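You operate a simulated robot arm through the tools that you are given. There is no shell and no other tool. Be economical: measure what you need, move in short steps, check, and stop when the job is done.

The job below is to be done with a simulated robot arm. You get a single attempt, and the scene is never put back.

Task
Drain the rinse water from the cooker bowl through the purple hose.
Fine: hose on the spout first; shut the tap once the bowl is empty, then hose back on its peg.

It is judged by the outcome, as a careful person would: the job done as asked, and still so three seconds after it is handed in. It fails if anything else is knocked over, pushed out of place, dropped, spilled or broken.

Robot
A 6-joint arm with a two-finger parallel gripper, fixed in place. Base frame: the origin is at the foot of the arm, x ahead of it, y to its left, z up. Lengths are in mm, angles in degrees, forces in N, time in s.
With the tool pointing down near the work surface it reaches from about 100 to 560 mm from the base axis. Its first joint turns from -66.0 to 66.0 degrees. Payload 2.7 kg.
Tool frame: the origin (TCP) lies between the finger pads and is the grasp point; the fingertips stand 23 mm ahead of it; z points along the fingers, y is the line along which they close. The gripper opens to 94 mm. The fingers are 38 mm wide and 10 mm thick; the gripper's body (54 by 96 mm) begins 39 mm behind the TCP.
Orientation is that of the tool frame in the base frame, as [roll, pitch, yaw] about the fixed x, y, z axes, in that order (R = Rz(yaw) Ry(pitch) Rx(roll)). With the fingers straight down and closing along the base's y, the tool's x points along the base's -x, its y along +y and its z along -z.

Tools
- The arm moves only by the tool apply_moves. Its argument "rows" is a list of rows, each an object (a shift or turn left out is 0, a gripper value left out holds the last) with "dr": the turn, a rotation vector about the tool's x, y, z in units of 120 degrees (1.0 is 120 degrees), a list of three; "offset": the shift along the tool's x, y, z in units of 100 mm (1.0 is 100 mm), a list of three; "grip": the closure, from 0 (fully open) to 1 (shut). In form: [{"dr": [ax, ay, az], "offset": [dx, dy, dz], "grip": grip}, ...]. A call has 1 to 12 rows; each row is the pose to reach, as a shift and turn from the pose commanded when the call began, along the tool's axes at that moment. A call with a number of a shift or a turn outside -1 to 1 is refused whole. Each row takes 0.2 s and may step no farther than 50 mm and 8.6 degrees from the row before; otherwise, or with a gripper value out of range, the whole call is refused. Where a pose cannot be reached the arm comes as near as it can. A force on the tool above 70 N (or 10 N above the force at the start of the call, whichever is more), or a blocked arm, ends the call early, and 0.2 s more pass. Each finger travels about 45 mm/s and halts on what it meets, pressing with about 29 N; the grip force reading is that of the motor and also rises with nothing between the fingers. The clock runs only during rows and for 0.2 s after the last one: add rows that repeat a pose to give the fingers time. The reply holds the time, the measured pose of the TCP, the force on the tool along the base axes, the opening and the grip force, in the units named above and with some noise, with the torque about the TCP (base axes, N m) and any sound that the robot's microphone picked up.
- Cameras (640 x 400 px; columns grow to the right, rows downward): "scene" is fixed at [62.4, -422.7, 1402.2]; the picture's right is [0.88, -0.47, 0.00], its down [-0.28, -0.52, -0.81] and it looks along [0.38, 0.71, -0.59] (base axes); focal length 321 px, centre (320, 200). "wrist" rides on the gripper at [86, 16, -74] in the tool frame; the picture's right is [-0.18, 0.98, 0.00], its down [-0.58, -0.11, -0.81] and it looks along [-0.79, -0.15, 0.59] (tool axes); focal length 243 px, centre (320, 200). There is no depth. A picture from a camera that has moved, and an enlarged one, comes with that camera's place and axes in the base frame and with its lens.
- camera(camera): a new picture of that camera. It takes no simulated time.
- zoom(camera, box): a new picture of the part [left, top, right, bottom] of that camera's present view, enlarged. It takes no simulated time.
- job_done(): hands the job in; it is judged then, once.

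Work in short steps. Places have to be worked out from the pictures, the camera data and where the tool is seen: move nearer, look again, correct. Check each grasp and each placing, and mend what went wrong. You have 120 turns and 76 pictures in all, those below and enlarged ones among them. Open the gripper and draw the arm clear of the work before you hand the job in, unless the task says otherwise; then end with one line.

The tools are called after "Call:" as a command line: name --argument value ..., lists and objects as JSON in quotes. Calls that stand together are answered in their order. apply_moves: Moves the arm, as the interface text tells. Its arguments: {"type":"object","properties":{"rows":{"type":"array","items":{"type":"object","properties":{"dr":{"type":"array","items":{"type":"number"}},"offset":{"type":"array","items":{"type":"number"}},"grip":{"type":"number"}}}}},"required":["rows"]} The other tools are called the same way: camera (camera) takes a picture; zoom (camera, box) takes an enlarged picture of a part of a camera's view; job_done () hands the job in.

At the start:

```text
t: 0.0
tcp_pos: [357.3, 25.3, 1037.1]
tool_rot: [179.9, 0.0, -179.9]
wrist_force: [0.6, 0.2, -0.6]
wrist_torque: [0.0, -0.02, 0.01]
finger_gap: 93.9
finger_force: 0.1
```

scene: 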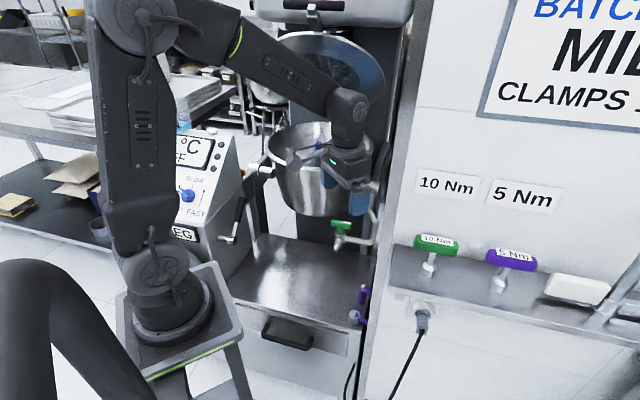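
wrist: 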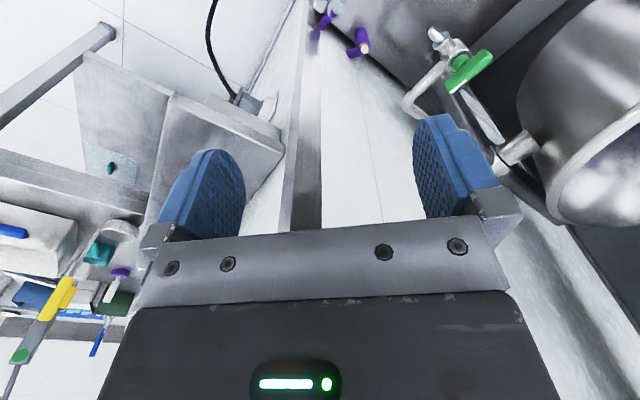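

The scene shows a bowl with a green-handled tap and a purple hose to the right of the cooker. I zoom on these before moving.

Call:
zoom --camera "scene" --box '[240, 100, 440, 225]'

Call:
zoom --camera "scene" --box '[280, 200, 480, 400]'

Call:
zoom --camera "wrist" --box '[280, 0, 600, 200]'

```text
3.20 times, centred on (340, 162) of scene
camera zoom: at [62.4, -422.7, 1402.2], right [0.88, -0.47, 0.0], down [-0.28, -0.52, -0.81], along [0.38, 0.71, -0.59], focal length 1028 px, centre (256, 320)
```

zoom: 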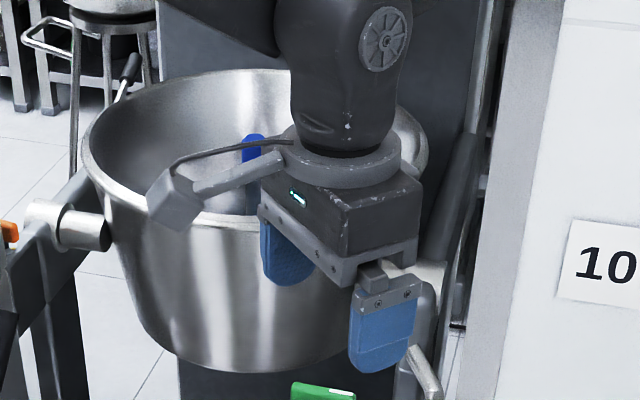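

```text
2.00 times, centred on (380, 300) of scene
camera zoom: at [62.4, -422.7, 1402.2], right [0.88, -0.47, 0.0], down [-0.28, -0.52, -0.81], along [0.38, 0.71, -0.59], focal length 642 px, centre (200, 0)
```

zoom: 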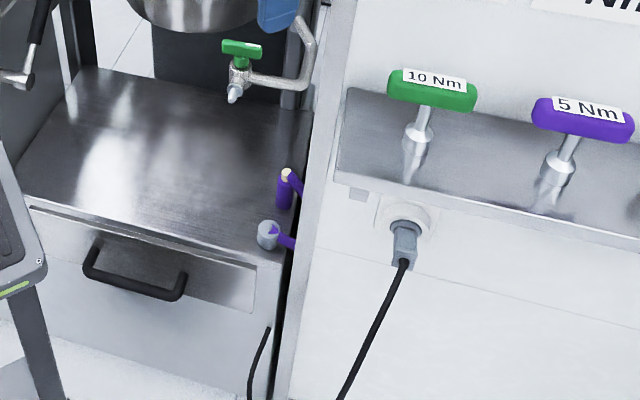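

```text
2.00 times, centred on (440, 100) of wrist
camera zoom: at [271.6, 41.1, 1111.2], right [0.18, 0.98, 0.0], down [0.58, -0.11, 0.81], along [0.79, -0.15, -0.59], focal length 485 px, centre (80, 400)
```

zoom: 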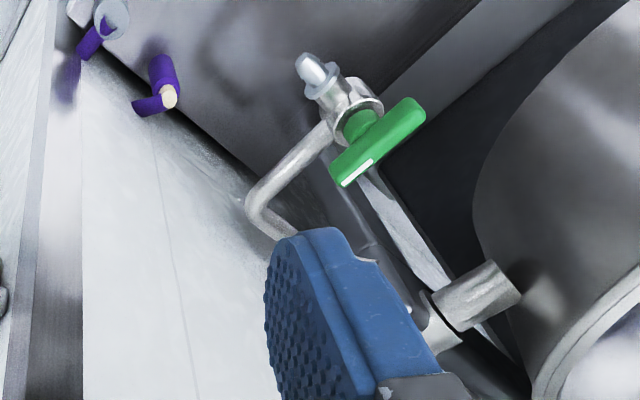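

Triangulating both views: hose end near (487, 86, 591), nozzle tip near (447, 185, 678), tap handle near (482, 223, 747). I lower and pull back the arm for a closer look.

Call:
apply_moves --rows '[{"offset": [0.2, 0.05, 0.4], "grip": 0}, {"offset": [0.4, 0.1, 0.75]}, {"offset": [0.57, 0.15, 1.0]}]'

Call:
apply_moves --rows '[{"offset": [0, 0, 0.45]}, {"offset": [0, 0, 0.9]}, {"offset": [0, 0, 1.0]}]'

Call:
camera --camera "wrist"

Call:
camera --camera "scene"

```text
t: 0.8
tcp_pos: [301.3, 38.8, 936.2]
tool_rot: [179.8, 0.1, -179.9]
wrist_force: [0.0, 1.6, 0.1]
wrist_torque: [0.02, -0.01, -0.02]
finger_gap: 94.0
finger_force: 0.1
```

```text
t: 1.6
tcp_pos: [297.8, 38.7, 835.0]
tool_rot: [179.9, 0.0, -179.8]
wrist_force: [1.1, 0.4, 0.1]
wrist_torque: [0.01, 0.02, 0.0]
finger_gap: 94.1
finger_force: 0.1
```

```text
70 pictures are left
camera wrist: at [212.9, 54.5, 910.0], right [0.18, 0.98, 0.0], down [0.58, -0.11, 0.81], along [0.79, -0.15, -0.59], focal length 243 px, centre (320, 200)
```

wrist: 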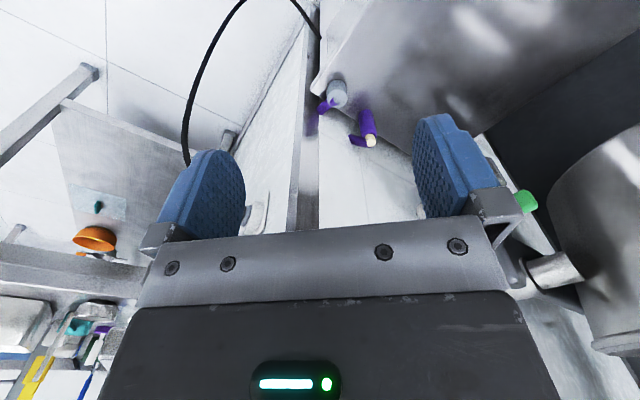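

```text
69 pictures are left
```

scene: 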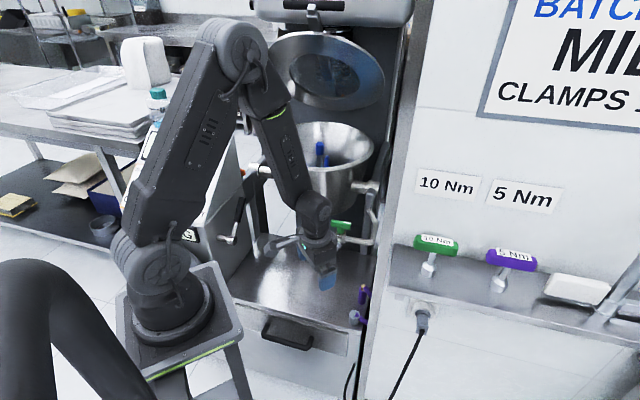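

The hose is visible between the fingers. I zoom on the hose in both views.

Call:
zoom --camera "wrist" --box '[300, 60, 420, 160]'

Call:
zoom --camera "scene" --box '[320, 260, 400, 340]'

Call:
zoom --camera "scene" --box '[260, 110, 400, 260]'

```text
4.00 times, centred on (360, 110) of wrist
camera zoom: at [212.9, 54.5, 910.0], right [0.18, 0.98, 0.0], down [0.58, -0.11, 0.81], along [0.79, -0.15, -0.59], focal length 970 px, centre (160, 560)
```

zoom: 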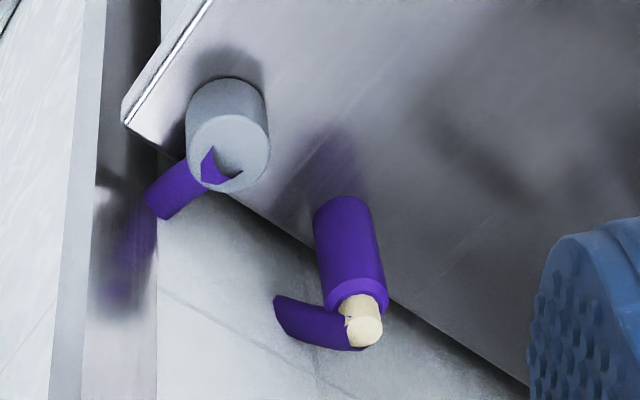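

```text
5.00 times, centred on (360, 300) of scene
camera zoom: at [62.4, -422.7, 1402.2], right [0.88, -0.47, 0.0], down [-0.28, -0.52, -0.81], along [0.38, 0.71, -0.59], focal length 1606 px, centre (120, -300)
```

zoom: 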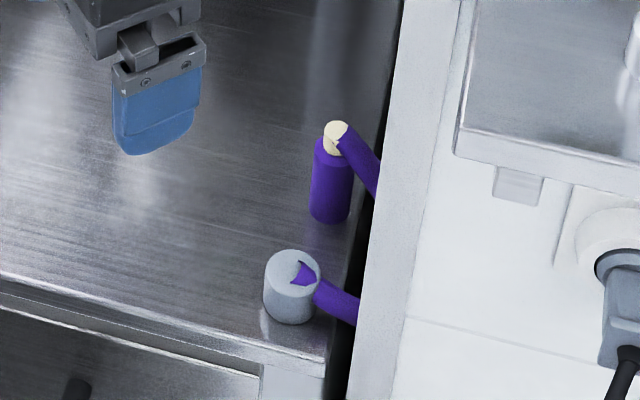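

```text
2.67 times, centred on (330, 185) of scene
camera zoom: at [62.4, -422.7, 1402.2], right [0.88, -0.47, 0.0], down [-0.28, -0.52, -0.81], along [0.38, 0.71, -0.59], focal length 856 px, centre (293, 240)
```

zoom: 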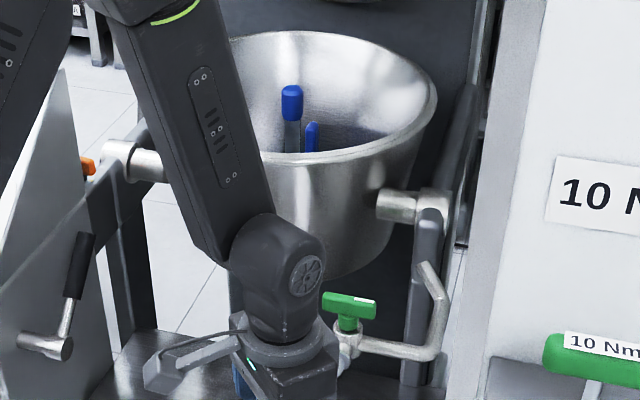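

The hose has a purple cuff with a cream part at its top and the hose leaving there; I need a closer look to see which end is open. Moving closer toward it.

Call:
apply_moves --rows '[{"offset": [-0.1, 0.1, 0.4]}, {"offset": [-0.25, 0.2, 0.8]}, {"offset": [-0.35, 0.3, 1.0]}]'

Call:
camera --camera "wrist"

```text
t: 2.4
tcp_pos: [334.9, 71.3, 734.5]
tool_rot: [180.0, 0.0, -179.9]
wrist_force: [0.3, -0.1, -0.4]
wrist_torque: [0.0, -0.01, -0.01]
finger_gap: 94.1
finger_force: 0.1
```

```text
65 pictures are left
camera wrist: at [249.9, 86.1, 810.3], right [0.18, 0.98, 0.0], down [0.58, -0.11, 0.81], along [0.79, -0.15, -0.59], focal length 243 px, centre (320, 200)
```

wrist: 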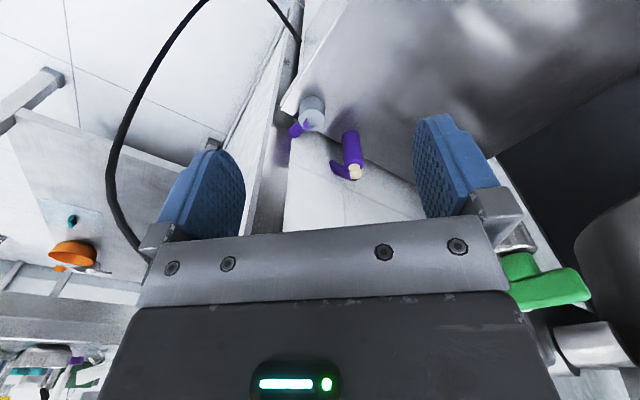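

Getting closer to the hose end.

Call:
apply_moves --rows '[{"offset": [-0.2, 0.05, 0.3]}, {"offset": [-0.45, 0.05, 0.5]}, {"offset": [-0.6, 0.05, 0.7]}]'

Call:
zoom --camera "wrist" --box '[240, 40, 440, 240]'

Call:
zoom --camera "wrist" --box '[440, 140, 640, 340]'

```text
t: 3.2
tcp_pos: [394.1, 76.6, 664.8]
tool_rot: [179.9, 0.0, -179.9]
wrist_force: [0.3, -0.6, 0.2]
wrist_torque: [0.04, 0.02, -0.01]
finger_gap: 94.2
finger_force: 0.1
```

```text
2.00 times, centred on (340, 140) of wrist
camera zoom: at [308.9, 91.6, 740.9], right [0.18, 0.98, 0.0], down [0.58, -0.11, 0.81], along [0.79, -0.15, -0.59], focal length 485 px, centre (280, 320)
```

zoom: 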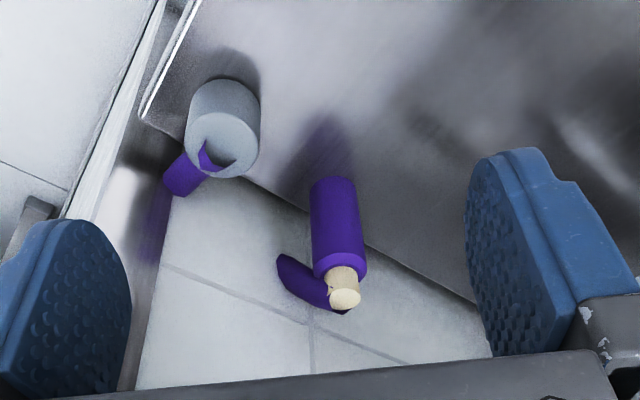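

```text
2.00 times, centred on (540, 240) of wrist
camera zoom: at [308.9, 91.6, 740.9], right [0.18, 0.98, 0.0], down [0.58, -0.11, 0.81], along [0.79, -0.15, -0.59], focal length 485 px, centre (-120, 120)
```

zoom: 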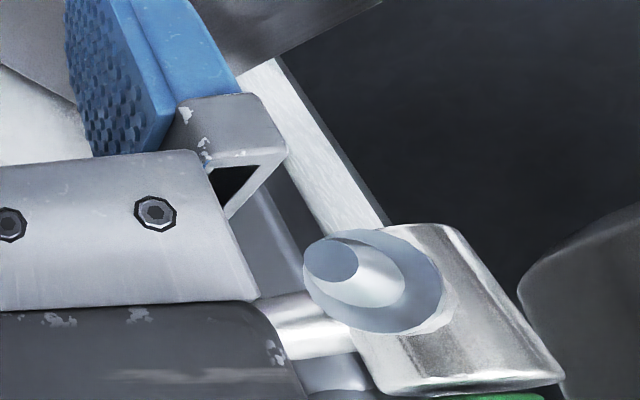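

Nozzle is a tapered spout pointing roughly toward −x,−y and slightly down. I turn and raise the wrist to see the nozzle between the fingers.

Call:
apply_moves --rows '[{"offset": [0.1, 0.0, -0.3], "dr": [0, 0, -0.06]}, {"offset": [0.2, 0.05, -0.6], "dr": [0, 0, -0.12]}, {"offset": [0.3, 0.1, -0.9], "dr": [0, 0, -0.18]}, {"offset": [0.4, 0.2, -1.0], "dr": [0, 0, -0.24]}, {"offset": [0.44, 0.23, -1.0], "dr": [0, 0, -0.292]}]'

Call:
apply_moves --rows '[{"offset": [0, 0, -0.35]}]'

Call:
camera --camera "wrist"

Call:
zoom --camera "wrist" --box '[250, 90, 450, 240]'

```text
t: 4.4
tcp_pos: [350.5, 96.4, 765.5]
tool_rot: [-180.0, 0.0, -144.7]
wrist_force: [0.8, 0.6, -0.3]
wrist_torque: [0.0, -0.01, -0.01]
finger_gap: 93.9
finger_force: 0.0
```

```text
t: 4.8
tcp_pos: [350.8, 96.6, 799.6]
tool_rot: [180.0, 0.0, -144.8]
wrist_force: [0.1, 0.7, 0.2]
wrist_torque: [0.03, -0.01, 0.02]
finger_gap: 94.1
finger_force: 0.1
```

```text
62 pictures are left
camera wrist: at [270.5, 59.5, 874.5], right [-0.42, 0.91, 0.0], down [0.54, 0.25, 0.81], along [0.73, 0.34, -0.59], focal length 243 px, centre (320, 200)
```

wrist: 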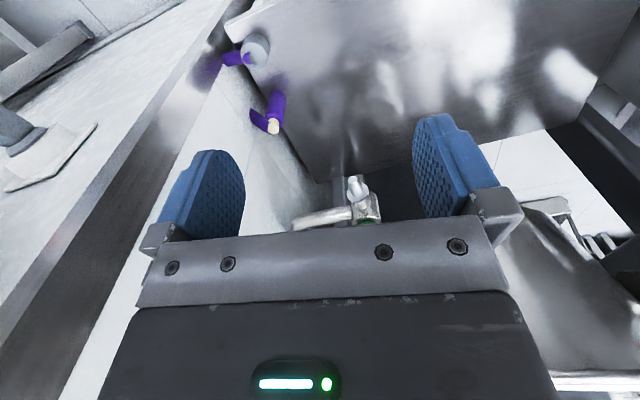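

```text
2.67 times, centred on (350, 165) of wrist
camera zoom: at [270.5, 59.5, 874.5], right [-0.42, 0.91, 0.0], down [0.54, 0.25, 0.81], along [0.73, 0.34, -0.59], focal length 647 px, centre (240, 293)
```

zoom: 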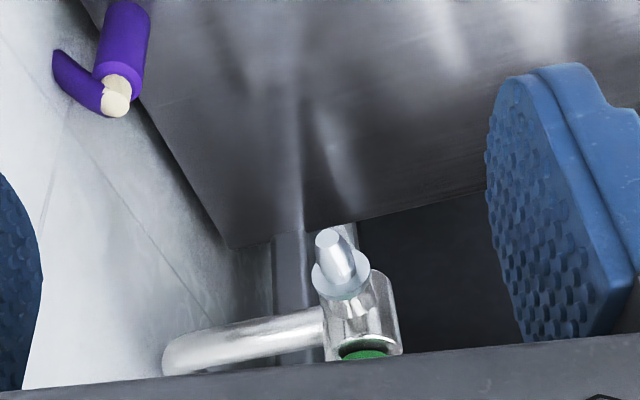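

The nozzle tip is near (445, 182, 691), its flange near (454, 194, 700), pointing along about [-0.54, -0.68, -0.5]. My plan: grasp the cuff (vertical, x≈487, y≈88, z 508–581) from the side with the tool tilted and camera on top, so I back off and roll the hand first.

Call:
apply_moves --rows '[{"offset": [0.2, -0.05, -0.2], "dr": [0, 0, -0.07]}, {"offset": [0.4, -0.1, -0.4], "dr": [0, 0, -0.14]}, {"offset": [0.6, -0.15, -0.5], "dr": [0, 0, -0.21]}, {"offset": [0.6, -0.15, -0.5], "dr": [0, 0, -0.28]}, {"offset": [0.6, -0.15, -0.5], "dr": [0, 0, -0.35]}, {"offset": [0.6, -0.15, -0.5], "dr": [0, 0, -0.42]}, {"offset": [0.6, -0.15, -0.5], "dr": [0, 0, -0.49]}, {"offset": [0.6, -0.15, -0.5], "dr": [0, 0, -0.56]}, {"offset": [0.6, -0.15, -0.5], "dr": [0, 0, -0.63]}, {"offset": [0.6, -0.15, -0.5], "dr": [0, 0, -0.7]}, {"offset": [0.6, -0.15, -0.5], "dr": [0, 0, -0.77]}, {"offset": [0.6, -0.15, -0.5], "dr": [0, 0, -0.84]}]'

```text
t: 7.4
tcp_pos: [311.3, 52.1, 852.5]
tool_rot: [-179.9, 0.0, -43.8]
wrist_force: [0.4, -0.1, 0.0]
wrist_torque: [0.01, -0.01, -0.02]
finger_gap: 93.9
finger_force: 0.0
```

Rolling worked. Now the last 24° of yaw, then tilt 60° forward while moving toward the hose, partially closing the fingers.

Call:
apply_moves --rows '[{"dr": [0, 0, -0.066], "grip": 0.45}, {"dr": [0, 0, -0.132], "grip": 0.45}, {"dr": [0, 0, -0.198], "grip": 0.45}]'

Call:
apply_moves --rows '[{"dr": [0, 0.0625, 0], "offset": [0.1, -0.1, 0.15]}, {"dr": [0, 0.125, 0], "offset": [0.2, -0.2, 0.3]}, {"dr": [0, 0.1875, 0], "offset": [0.3, -0.3, 0.45]}, {"dr": [0, 0.25, 0], "offset": [0.4, -0.4, 0.6]}, {"dr": [0, 0.3125, 0], "offset": [0.5, -0.5, 0.75]}, {"dr": [0, 0.375, 0], "offset": [0.6, -0.6, 0.9]}, {"dr": [0, 0.4375, 0], "offset": [0.6, -0.6, 1.0]}, {"dr": [0, 0.5, 0], "offset": [0.6, -0.6, 1.0]}]'

Call:
camera --camera "wrist"

Call:
camera --camera "scene"

```text
t: 8.2
tcp_pos: [310.9, 50.3, 851.3]
tool_rot: [-179.9, 0.0, -20.2]
wrist_force: [0.7, 0.0, -0.7]
wrist_torque: [0.01, -0.02, -0.02]
finger_gap: 51.9
finger_force: 0.0
```

```text
t: 10.0
tcp_pos: [387.2, 88.0, 751.6]
tool_rot: [-179.8, -60.1, -20.4]
wrist_force: [-1.0, -0.4, -0.9]
wrist_torque: [0.03, -0.02, 0.01]
finger_gap: 51.4
finger_force: 0.1
out of reach, approached as far as the arm can: row 1, 2, 3
```

```text
60 pictures are left
camera wrist: at [361.5, 79.7, 863.8], right [-0.43, -0.89, -0.16], down [-0.89, 0.44, -0.1], along [0.16, 0.1, -0.98], focal length 243 px, centre (320, 200)
```

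wrist: 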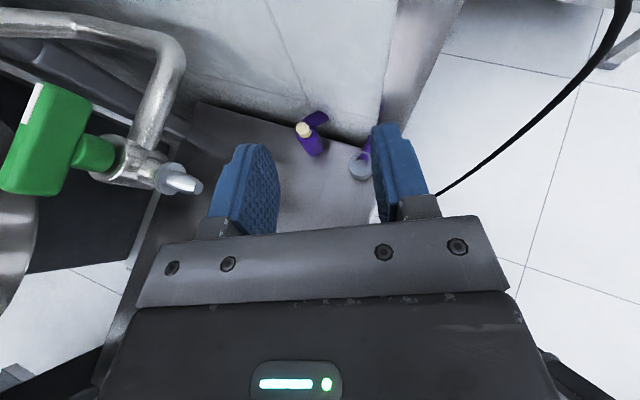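

```text
59 pictures are left
```

scene: 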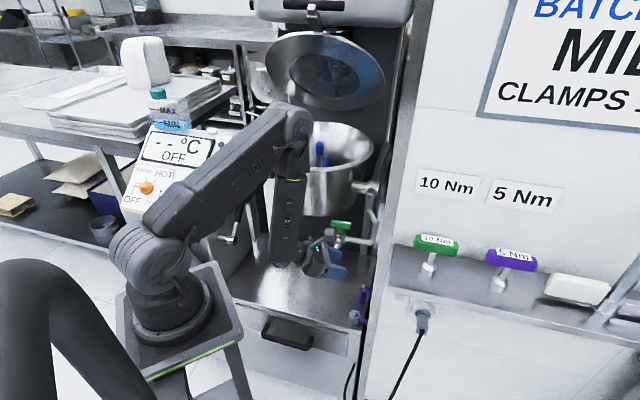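

Excellent top view. I zoom on the hose end and nozzle for refinement.

Call:
zoom --camera "wrist" --box '[260, 90, 400, 190]'

Call:
zoom --camera "wrist" --box '[60, 100, 240, 220]'

```text
4.00 times, centred on (330, 140) of wrist
camera zoom: at [361.5, 79.7, 863.8], right [-0.43, -0.89, -0.16], down [-0.89, 0.44, -0.1], along [0.16, 0.1, -0.98], focal length 970 px, centre (280, 440)
```

zoom: 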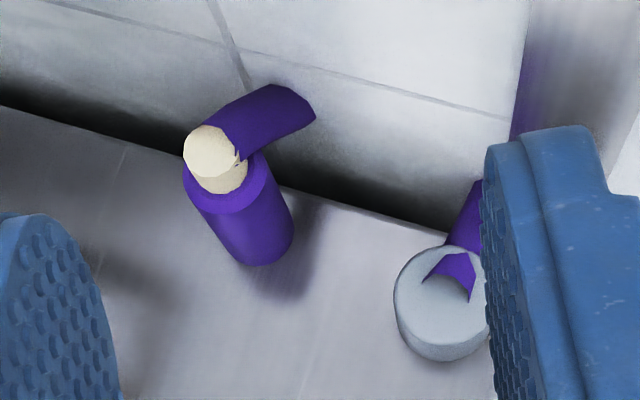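

```text
3.33 times, centred on (150, 160) of wrist
camera zoom: at [361.5, 79.7, 863.8], right [-0.43, -0.89, -0.16], down [-0.89, 0.44, -0.1], along [0.16, 0.1, -0.98], focal length 809 px, centre (887, 333)
```

zoom: 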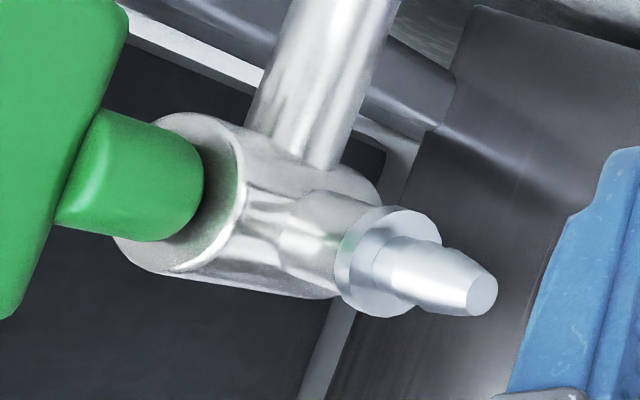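

Combining the views, the nozzle is actually horizontal: tip ≈(440,179,696), flange ≈(460,198,693), pointing az ≈224°. Cuff axis ≈(490,89). I turn yaw 8° more (to clear the grey drain cup) and descend toward a pre-grasp point.

Call:
apply_moves --rows '[{"dr": [-0.0577, 0, 0.0333], "offset": [-0.26, -0.09, 0.21], "grip": 0.62}, {"dr": [-0.0577, 0, 0.0333], "offset": [-0.52, -0.18, 0.43]}, {"dr": [-0.0577, 0, 0.0333], "offset": [-0.784, -0.274, 0.643]}]'

Call:
camera --camera "wrist"

Call:
camera --camera "scene"

```text
t: 10.8
tcp_pos: [415.6, 108.7, 647.3]
tool_rot: [-179.9, -60.0, -28.5]
wrist_force: [0.7, 0.3, 0.3]
wrist_torque: [0.0, 0.01, -0.01]
finger_gap: 35.7
finger_force: 0.1
```

```text
56 pictures are left
camera wrist: at [389.4, 103.6, 760.9], right [-0.55, -0.82, -0.16], down [-0.82, 0.56, -0.1], along [0.17, 0.08, -0.98], focal length 243 px, centre (320, 200)
```

wrist: 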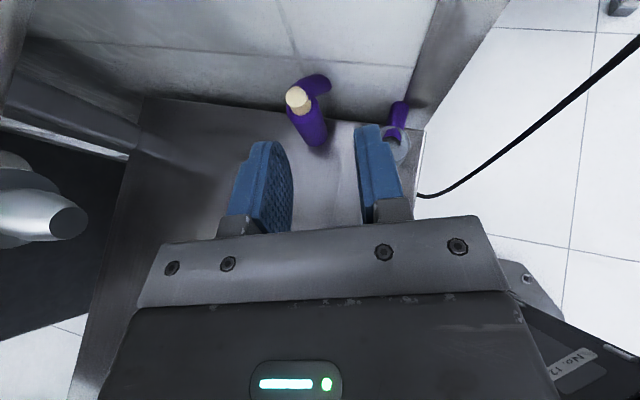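

```text
55 pictures are left
```

scene: 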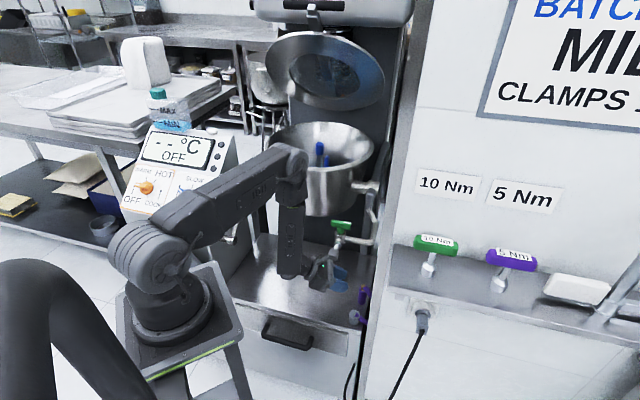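

The elbow seems close to the bowl; I check with a zoom before going on.

Call:
zoom --camera "scene" --box '[240, 110, 400, 310]'

```text
2.00 times, centred on (320, 210) of scene
camera zoom: at [62.3, -422.7, 1402.2], right [0.88, -0.47, 0.0], down [-0.28, -0.52, -0.81], along [0.38, 0.71, -0.59], focal length 642 px, centre (320, 180)
```

zoom: 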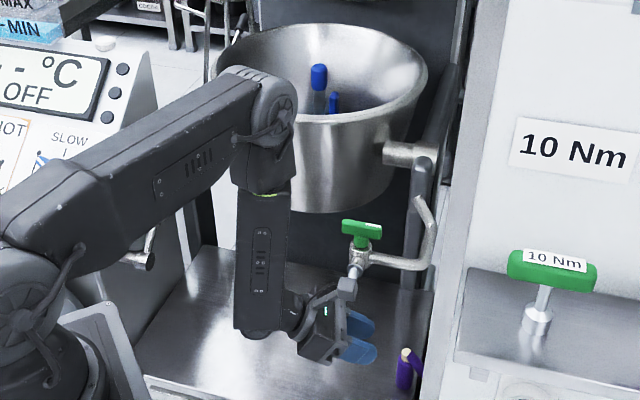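

Geometry shows the bowl is far behind (centre ≈(515,440)), so the elbow is clear. I go to the pre-grasp point 80 mm before the cuff.

Call:
apply_moves --rows '[{"offset": [-0.24, -0.09, 0.17]}, {"offset": [-0.484, -0.181, 0.342]}, {"offset": [-0.484, -0.181, 0.542]}]'

Call:
camera --camera "wrist"

Call:
zoom --camera "scene" --box '[290, 220, 410, 340]'

```text
t: 11.6
tcp_pos: [442.5, 111.4, 581.7]
tool_rot: [-179.8, -60.0, -28.2]
wrist_force: [-0.8, 0.4, 0.1]
wrist_torque: [-0.01, 0.04, 0.0]
finger_gap: 35.5
finger_force: 0.0
```

```text
53 pictures are left
camera wrist: at [416.3, 108.4, 694.1], right [-0.55, -0.82, -0.16], down [-0.82, 0.56, -0.1], along [0.17, 0.08, -0.98], focal length 243 px, centre (320, 200)
```

wrist: 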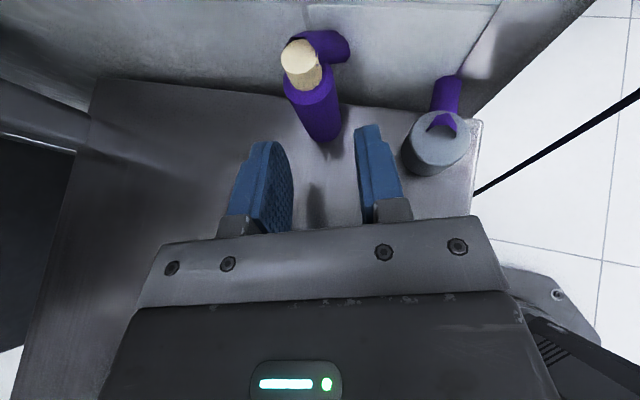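

```text
3.33 times, centred on (350, 280) of scene
camera zoom: at [62.4, -422.7, 1402.2], right [0.88, -0.47, 0.0], down [-0.28, -0.52, -0.81], along [0.38, 0.71, -0.59], focal length 1070 px, centre (220, -67)
```

zoom: 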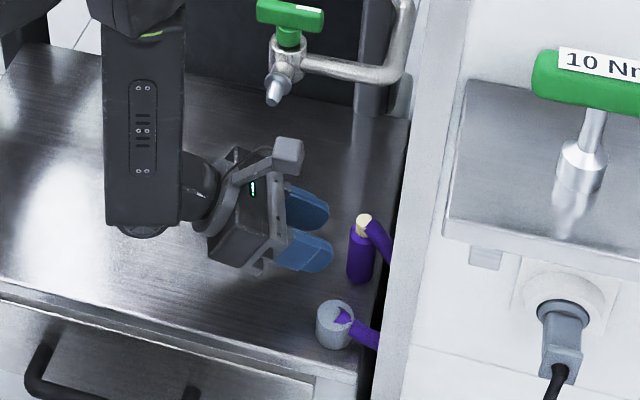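

Aligned well; the cuff is centred between the fingers. Advance 62 mm along the tool axis.

Call:
apply_moves --rows '[{"offset": [-0.01, -0.02, 0.25]}, {"offset": [-0.03, -0.03, 0.45]}, {"offset": [-0.03, -0.03, 0.63]}]'

Call:
camera --camera "wrist"

Call:
zoom --camera "scene" --box '[290, 220, 410, 340]'

```text
t: 12.4
tcp_pos: [489.8, 89.2, 548.9]
tool_rot: [-179.9, -60.0, -28.4]
wrist_force: [0.4, 0.0, 0.0]
wrist_torque: [-0.01, 0.02, 0.02]
finger_gap: 35.7
finger_force: 0.1
```

```text
51 pictures are left
camera wrist: at [463.7, 86.0, 660.8], right [-0.55, -0.82, -0.16], down [-0.82, 0.56, -0.1], along [0.17, 0.08, -0.98], focal length 243 px, centre (320, 200)
```

wrist: 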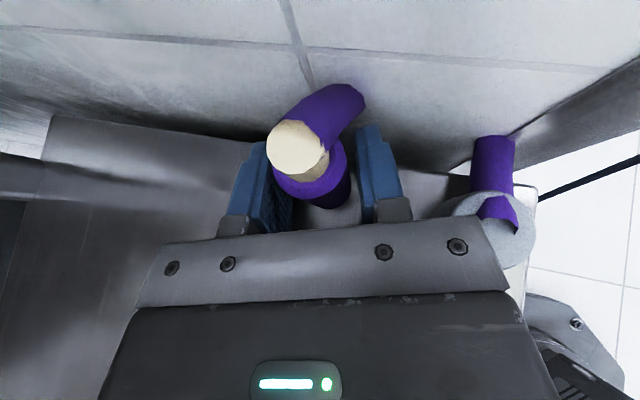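

```text
3.33 times, centred on (350, 280) of scene
camera zoom: at [62.4, -422.7, 1402.2], right [0.88, -0.47, 0.0], down [-0.28, -0.52, -0.81], along [0.38, 0.71, -0.59], focal length 1070 px, centre (220, -67)
```

zoom: 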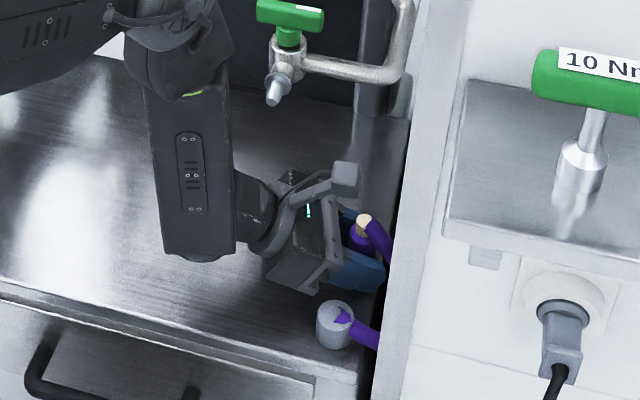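

The cuff is between the pads with no contact. Close the gripper.

Call:
apply_moves --rows '[{"grip": 0.75}, {"grip": 1.0}, {"grip": 1.0}, {"grip": 1.0}]'

Call:
camera --camera "wrist"

```text
t: 13.4
tcp_pos: [488.4, 91.5, 548.8]
tool_rot: [-180.0, -60.0, -28.4]
wrist_force: [1.1, -9.9, -0.4]
wrist_torque: [-0.17, -0.05, 0.14]
finger_gap: 25.0
finger_force: 28.9
```

```text
49 pictures are left
camera wrist: at [463.4, 85.5, 660.7], right [-0.55, -0.82, -0.16], down [-0.82, 0.57, -0.1], along [0.17, 0.08, -0.98], focal length 243 px, centre (320, 200)
```

wrist: 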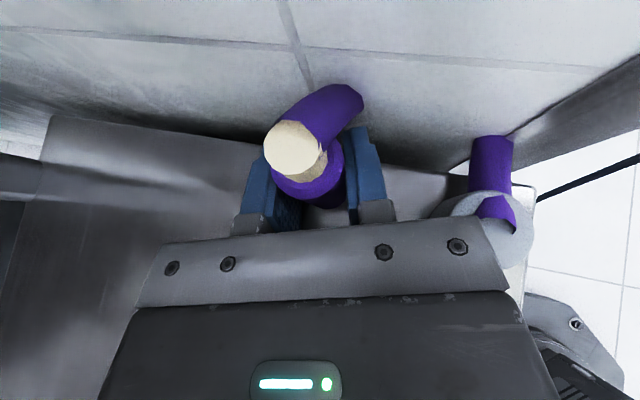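

Gripped at 25 mm gap. Ease the side load by ~2 mm and lift straight up 40 mm off the peg.

Call:
apply_moves --rows '[{"offset": [0.0, -0.02, 0.0]}, {"offset": [0.087, -0.02, -0.05]}, {"offset": [0.173, -0.02, -0.1]}, {"offset": [0.26, -0.02, -0.15]}, {"offset": [0.346, -0.02, -0.2]}]'

Call:
camera --camera "wrist"

Call:
zoom --camera "scene" --box '[290, 220, 410, 340]'

```text
t: 14.6
tcp_pos: [490.4, 92.5, 589.4]
tool_rot: [-179.9, -60.0, -28.4]
wrist_force: [-0.5, 0.5, 0.8]
wrist_torque: [-0.01, 0.01, -0.02]
finger_gap: 25.1
finger_force: 29.0
```

```text
48 pictures are left
camera wrist: at [465.1, 87.7, 701.0], right [-0.55, -0.82, -0.16], down [-0.82, 0.56, -0.1], along [0.17, 0.08, -0.98], focal length 243 px, centre (320, 200)
```

wrist: 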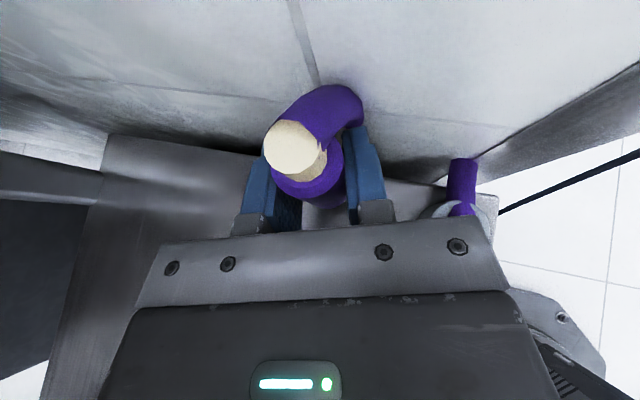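

```text
3.33 times, centred on (350, 280) of scene
camera zoom: at [62.4, -422.7, 1402.2], right [0.88, -0.47, 0.0], down [-0.28, -0.52, -0.81], along [0.38, 0.71, -0.59], focal length 1070 px, centre (220, -67)
```

zoom: 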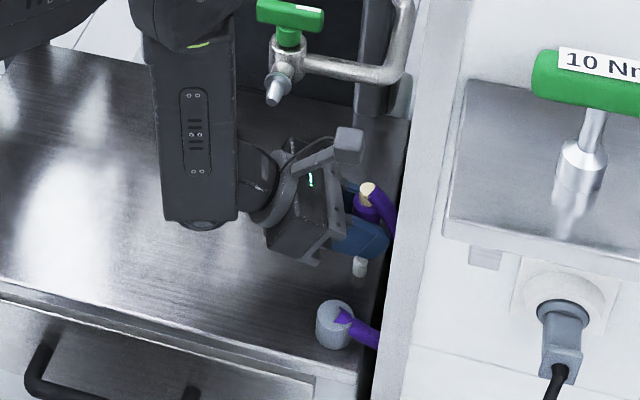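

The cuff came off cleanly; a short grey peg (top ≈ z 527) remains at ≈(490,91). Now I retreat up and back before rotating, keeping away from the wall panel.

Call:
apply_moves --rows '[{"offset": [0.17, 0.16, -0.31]}, {"offset": [0.34, 0.31, -0.62]}, {"offset": [0.52, 0.47, -0.93]}]'

Call:
apply_moves --rows '[{"dr": [0, -0.0625, 0], "offset": [0.0, 0.0, -0.1]}, {"dr": [0, -0.125, 0], "offset": [0.0, 0.05, -0.2]}, {"dr": [0, -0.1875, 0], "offset": [0.0, 0.1, -0.35]}, {"dr": [0, -0.25, 0], "offset": [0.0, 0.15, -0.5]}, {"dr": [0, -0.3125, 0], "offset": [0.0, 0.2, -0.6]}, {"dr": [0, -0.375, 0], "offset": [0.0, 0.2, -0.7]}, {"dr": [0, -0.4375, 0], "offset": [0.0, 0.2, -0.7]}, {"dr": [0, -0.5, 0], "offset": [0.0, 0.2, -0.7]}]'

Call:
camera --camera "scene"

```text
t: 15.4
tcp_pos: [420.5, 76.0, 678.6]
tool_rot: [-179.9, -60.0, -28.4]
wrist_force: [-0.6, 0.1, -0.6]
wrist_torque: [0.0, 0.01, -0.02]
finger_gap: 25.1
finger_force: 29.0
```

```text
t: 17.2
tcp_pos: [354.0, 87.7, 713.5]
tool_rot: [179.9, -1.8, -28.2]
wrist_force: [0.0, -0.6, -1.3]
wrist_torque: [0.02, 0.02, 0.03]
finger_gap: 24.8
finger_force: 28.8
out of reach, approached as far as the arm can: row 8
```

```text
46 pictures are left
```

scene: 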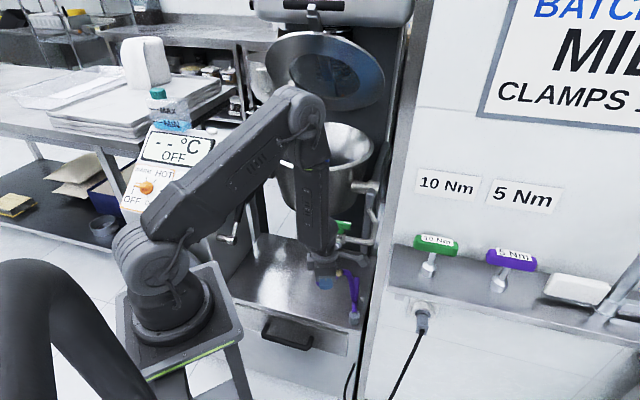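

Held fine. Now yaw −101° at this spot so the cuff swings round to face the nozzle.

Call:
apply_moves --rows '[{"dr": [0, 0, 0.07]}, {"dr": [0, 0, 0.14]}, {"dr": [0, 0, 0.21]}, {"dr": [0, 0, 0.28]}, {"dr": [0, 0, 0.35]}, {"dr": [0, 0, 0.42]}, {"dr": [0, 0, 0.49]}, {"dr": [0, 0, 0.56]}, {"dr": [0, 0, 0.63]}, {"dr": [0, 0, 0.7]}, {"dr": [0, 0, 0.77]}, {"dr": [0, 0, 0.84]}]'

Call:
camera --camera "wrist"

Call:
zoom --camera "scene" --box '[260, 180, 420, 340]'

```text
t: 19.8
tcp_pos: [349.9, 84.2, 715.3]
tool_rot: [-179.9, 0.2, -129.2]
wrist_force: [-0.2, 0.8, -0.1]
wrist_torque: [0.03, 0.0, 0.0]
finger_gap: 24.6
finger_force: 28.7
out of reach, approached as far as the arm can: row 1, 2, 3, 4, 5, 6, 7, 8, 9, 10, 11, 12
```

```text
45 pictures are left
camera wrist: at [282.1, 27.8, 789.2], right [-0.65, 0.76, 0.0], down [0.45, 0.38, 0.81], along [0.62, 0.52, -0.59], focal length 243 px, centre (320, 200)
```

wrist: 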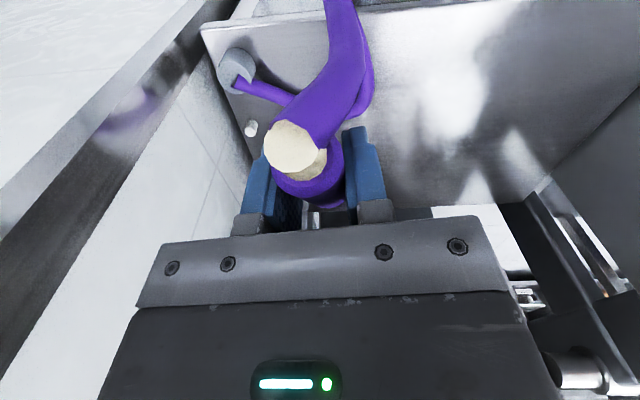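

```text
2.50 times, centred on (340, 260) of scene
camera zoom: at [62.4, -422.7, 1402.2], right [0.88, -0.47, 0.0], down [-0.28, -0.52, -0.81], along [0.38, 0.71, -0.59], focal length 803 px, centre (270, 50)
```

zoom: 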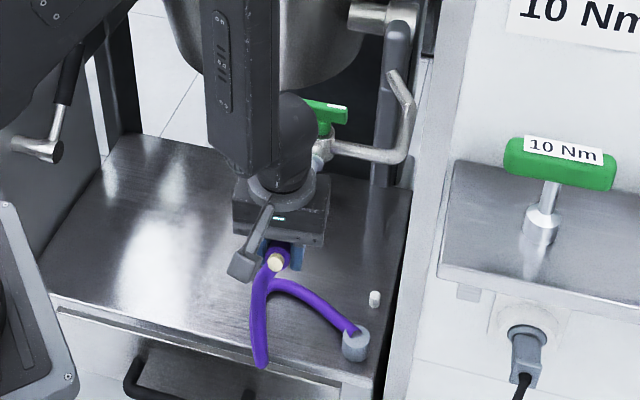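

The hose hangs freely with cream end facing back. Now finish yaw (−6°) and tilt 30° so the cuff becomes horizontal facing the nozzle.

Call:
apply_moves --rows '[{"dr": [0, 0, 0.0525]}]'

Call:
apply_moves --rows '[{"dr": [0, -0.0625, 0]}, {"dr": [0, -0.125, 0]}, {"dr": [0, -0.1875, 0]}, {"dr": [0, -0.25, 0]}, {"dr": [0, -0.25, 0]}]'

Call:
camera --camera "wrist"

Call:
zoom --camera "scene" --box '[260, 180, 420, 340]'

```text
t: 20.2
tcp_pos: [347.8, 84.8, 714.2]
tool_rot: [180.0, 0.2, -135.6]
wrist_force: [-0.2, -0.2, -0.7]
wrist_torque: [0.02, -0.01, 0.0]
finger_gap: 24.6
finger_force: 29.5
```

```text
t: 21.4
tcp_pos: [348.3, 84.0, 713.8]
tool_rot: [179.9, 30.2, -135.4]
wrist_force: [-0.1, -0.3, 0.2]
wrist_torque: [-0.01, -0.01, 0.01]
finger_gap: 24.9
finger_force: 29.2
out of reach, approached as far as the arm can: row 1
```

```text
43 pictures are left
camera wrist: at [258.7, 17.7, 734.8], right [-0.58, 0.81, 0.09], down [0.15, -0.01, 0.99], along [0.8, 0.58, -0.11], focal length 243 px, centre (320, 200)
```

wrist: 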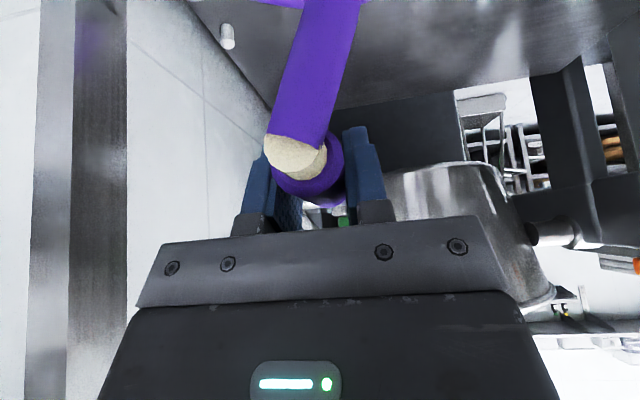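

```text
2.50 times, centred on (340, 260) of scene
camera zoom: at [62.4, -422.7, 1402.2], right [0.88, -0.47, 0.0], down [-0.28, -0.52, -0.81], along [0.38, 0.71, -0.59], focal length 803 px, centre (270, 50)
```

zoom: 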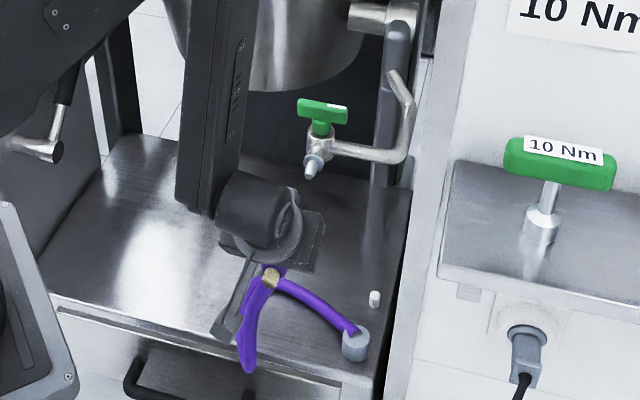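

Cuff is level and pointing at the nozzle. Move to a pre-insertion point with the mouth ~30 mm short of the tip and look.

Call:
apply_moves --rows '[{"offset": [-0.15, 0.012, 0.152]}, {"offset": [-0.3, 0.024, 0.304]}, {"offset": [-0.451, 0.036, 0.456]}]'

Call:
zoom --camera "wrist" --box '[220, 60, 420, 240]'

Call:
zoom --camera "scene" --box '[290, 200, 390, 300]'

```text
t: 22.2
tcp_pos: [390.3, 130.5, 698.1]
tool_rot: [-180.0, 30.1, -135.3]
wrist_force: [0.4, -0.3, -0.2]
wrist_torque: [-0.03, 0.01, -0.01]
finger_gap: 24.8
finger_force: 29.1
```

```text
2.22 times, centred on (320, 150) of wrist
camera zoom: at [299.4, 62.7, 718.9], right [-0.58, 0.81, 0.09], down [0.15, -0.01, 0.99], along [0.8, 0.58, -0.12], focal length 539 px, centre (320, 311)
```

zoom: 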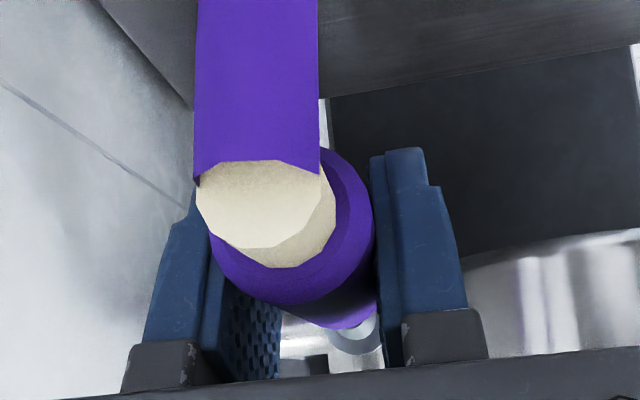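

```text
4.00 times, centred on (340, 250) of scene
camera zoom: at [62.3, -422.7, 1402.2], right [0.88, -0.47, 0.0], down [-0.28, -0.52, -0.81], along [0.38, 0.71, -0.59], focal length 1285 px, centre (240, 0)
```

zoom: 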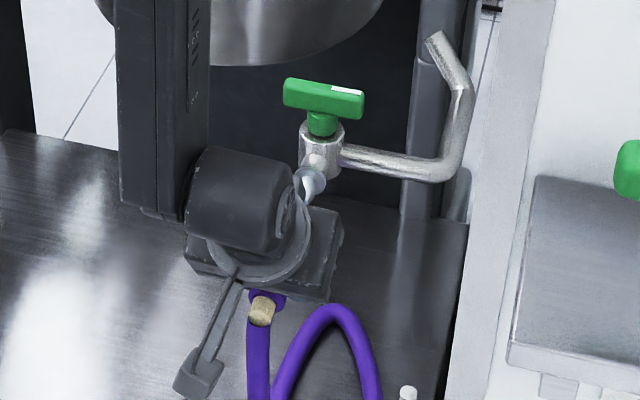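

The nozzle flange peeks out behind the cuff in the wrist view. Zoom more to measure alignment.

Call:
zoom --camera "wrist" --box '[270, 120, 370, 230]'

```text
3.64 times, centred on (320, 175) of wrist
camera zoom: at [299.4, 62.7, 718.9], right [-0.58, 0.81, 0.09], down [0.15, -0.01, 0.99], along [0.8, 0.58, -0.12], focal length 882 px, centre (320, 291)
```

zoom: 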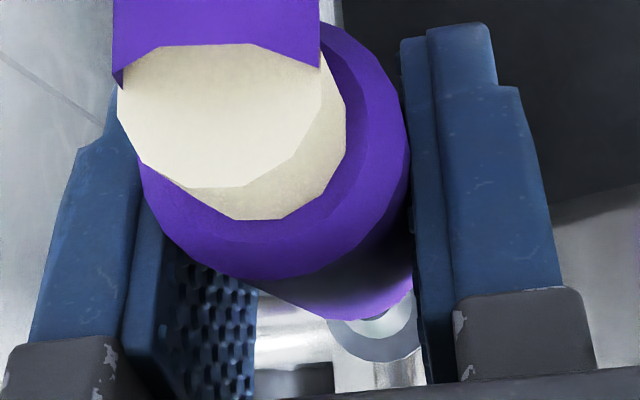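

Measurements: cuff axis z≈694.7 (about 3 mm below TCP), nozzle axis z≈700, lateral off ~1.5 mm. I correct these and advance 10 mm along the axis, then check.

Call:
apply_moves --rows '[{"offset": [-0.029, -0.015, -0.05]}, {"offset": [-0.116, -0.015, 0.0]}]'

Call:
zoom --camera "wrist" --box '[270, 120, 370, 230]'

Call:
zoom --camera "scene" --box '[300, 210, 360, 270]'

```text
t: 22.8
tcp_pos: [398.4, 137.4, 702.9]
tool_rot: [-180.0, 29.9, -135.4]
wrist_force: [-0.9, 0.2, 0.4]
wrist_torque: [-0.02, -0.01, 0.02]
finger_gap: 24.5
finger_force: 29.2
```

```text
3.64 times, centred on (320, 175) of wrist
camera zoom: at [307.7, 69.2, 724.4], right [-0.58, 0.81, 0.09], down [0.15, -0.01, 0.99], along [0.8, 0.58, -0.12], focal length 882 px, centre (320, 291)
```

zoom: 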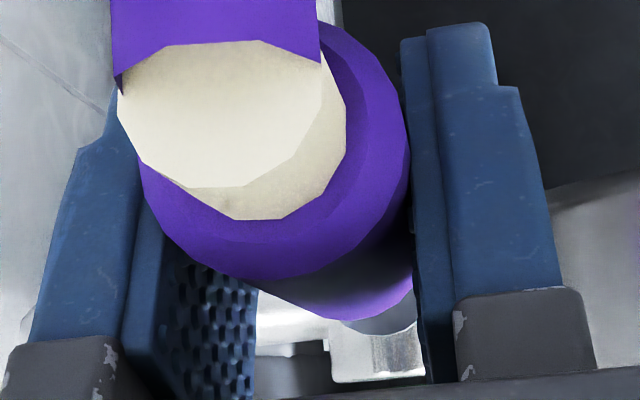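

```text
6.67 times, centred on (330, 240) of scene
camera zoom: at [62.4, -422.7, 1402.2], right [0.88, -0.47, 0.0], down [-0.28, -0.52, -0.81], along [0.38, 0.71, -0.59], focal length 2141 px, centre (253, -67)
```

zoom: 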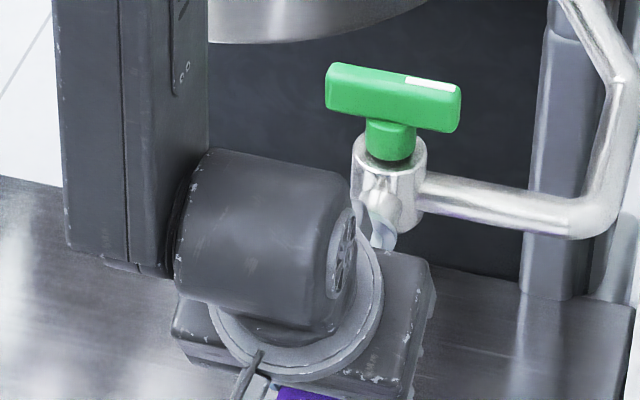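

Alignment now agrees within ~1.5 mm (raise 1 mm more). Advance along the axis 22 mm in small steps so the mouth goes ~7 mm past the tip.

Call:
apply_moves --rows '[{"offset": [-0.056, 0, 0.018]}, {"offset": [-0.1, 0, 0.044]}, {"offset": [-0.143, 0, 0.069]}, {"offset": [-0.178, 0, 0.089]}, {"offset": [-0.195, 0, 0.101]}]'

Call:
zoom --camera "wrist" --box '[270, 120, 370, 230]'

Call:
zoom --camera "scene" --box '[300, 210, 360, 270]'

```text
t: 24.0
tcp_pos: [413.7, 151.9, 704.5]
tool_rot: [180.0, 30.1, -135.5]
wrist_force: [-0.5, 0.3, -1.4]
wrist_torque: [0.01, 0.0, 0.02]
finger_gap: 24.5
finger_force: 29.5
```

```text
3.64 times, centred on (320, 175) of wrist
camera zoom: at [324.4, 84.5, 725.3], right [-0.58, 0.81, 0.09], down [0.15, -0.01, 0.99], along [0.8, 0.58, -0.12], focal length 882 px, centre (320, 291)
```

zoom: 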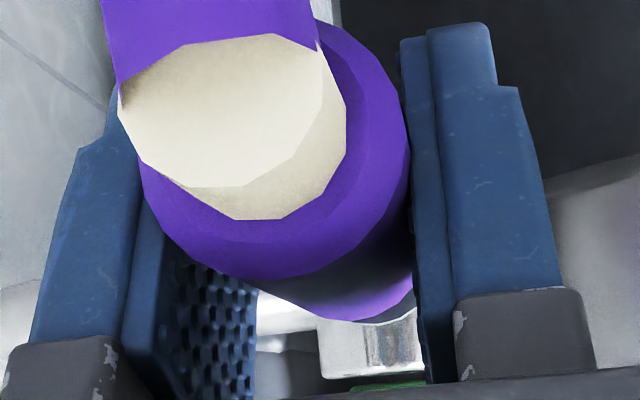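

```text
6.67 times, centred on (330, 240) of scene
camera zoom: at [62.4, -422.7, 1402.2], right [0.88, -0.47, 0.0], down [-0.28, -0.52, -0.81], along [0.38, 0.71, -0.59], focal length 2141 px, centre (253, -67)
```

zoom: 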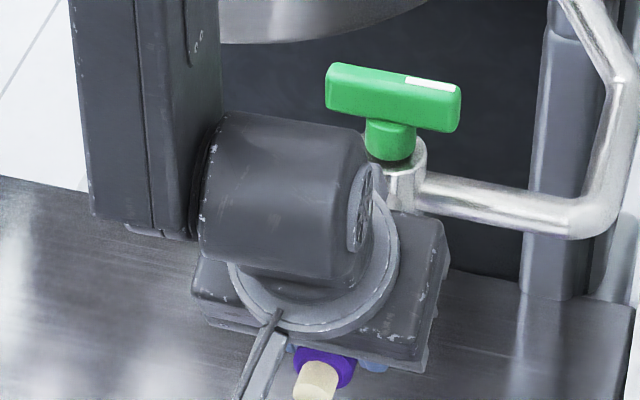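

No contact force, flange nearly hidden behind the cuff: aligned. Continue 12 mm.

Call:
apply_moves --rows '[{"offset": [-0.026, 0, 0.015]}, {"offset": [-0.052, 0, 0.03]}, {"offset": [-0.078, 0, 0.045]}, {"offset": [-0.104, 0, 0.06]}]'

Call:
camera --camera "wrist"

```text
t: 25.0
tcp_pos: [425.2, 160.1, 704.1]
tool_rot: [-180.0, 30.1, -135.4]
wrist_force: [0.1, -0.7, -0.3]
wrist_torque: [0.0, 0.02, -0.03]
finger_gap: 24.5
finger_force: 29.1
```

```text
34 pictures are left
camera wrist: at [333.1, 93.1, 725.3], right [-0.58, 0.81, 0.09], down [0.15, -0.01, 0.99], along [0.8, 0.58, -0.11], focal length 243 px, centre (320, 200)
```

wrist: 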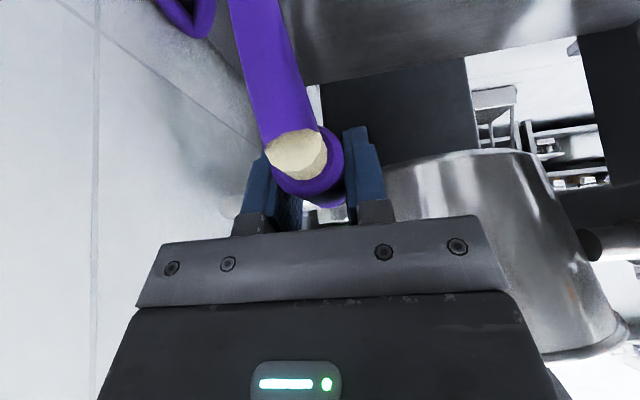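

Nearly seated by my estimate (~3 mm left). Push gently in 2 mm steps.

Call:
apply_moves --rows '[{"offset": [-0.017, 0, 0.01]}, {"offset": [-0.034, 0, 0.02]}, {"offset": [-0.034, 0, 0.02]}]'

```text
t: 25.8
tcp_pos: [427.0, 163.9, 704.3]
tool_rot: [-179.9, 30.1, -135.4]
wrist_force: [0.6, 0.1, 0.6]
wrist_torque: [0.01, -0.01, 0.0]
finger_gap: 24.6
finger_force: 28.8
```

Call:
apply_moves --rows '[{"offset": [-0.017, 0, 0.01]}, {"offset": [-0.034, 0, 0.02]}, {"offset": [-0.034, 0, 0.02]}]'

Call:
zoom --camera "scene" --box '[300, 210, 360, 270]'

Call:
zoom --camera "wrist" --box '[270, 120, 370, 230]'

```text
t: 26.6
tcp_pos: [428.0, 165.5, 704.6]
tool_rot: [-180.0, 30.0, -135.3]
wrist_force: [0.7, 0.0, -0.8]
wrist_torque: [-0.02, 0.0, -0.01]
finger_gap: 24.5
finger_force: 29.4
```

```text
6.67 times, centred on (330, 240) of scene
camera zoom: at [62.4, -422.7, 1402.2], right [0.88, -0.47, 0.0], down [-0.28, -0.52, -0.81], along [0.38, 0.71, -0.59], focal length 2141 px, centre (253, -67)
```

zoom: 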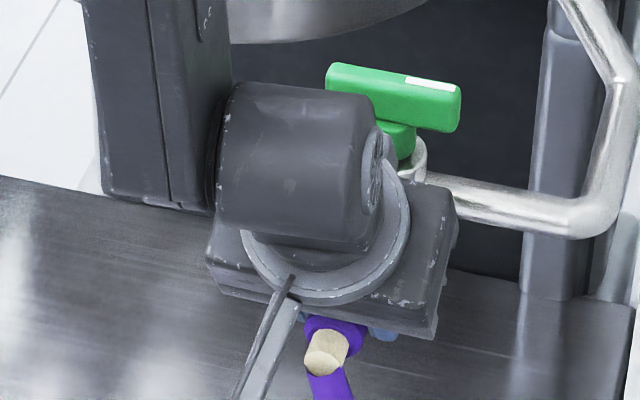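

```text
3.64 times, centred on (320, 175) of wrist
camera zoom: at [338.0, 98.7, 725.2], right [-0.58, 0.81, 0.09], down [0.15, -0.01, 0.99], along [0.8, 0.58, -0.12], focal length 882 px, centre (320, 291)
```

zoom: 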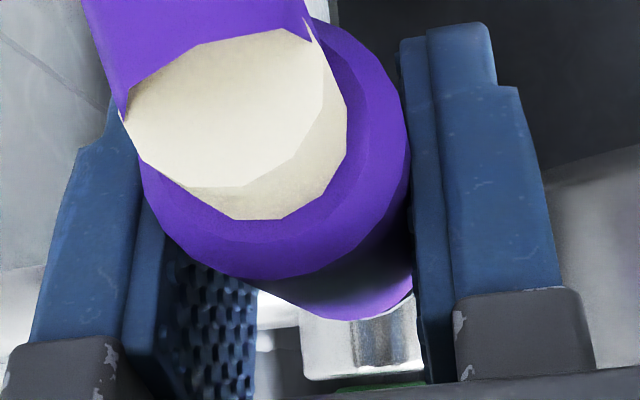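

Still no resistance. Continue pushing in small steps until contact is felt.

Call:
apply_moves --rows '[{"offset": [-0.017, 0, 0.01]}, {"offset": [-0.034, 0, 0.02]}, {"offset": [-0.052, 0, 0.03]}, {"offset": [-0.052, 0, 0.03]}]'

```text
t: 27.6
tcp_pos: [431.1, 169.9, 702.5]
tool_rot: [179.9, 29.8, -135.4]
wrist_force: [-13.2, -5.4, 1.9]
wrist_torque: [0.12, -0.04, 0.22]
finger_gap: 24.7
finger_force: 28.9
```

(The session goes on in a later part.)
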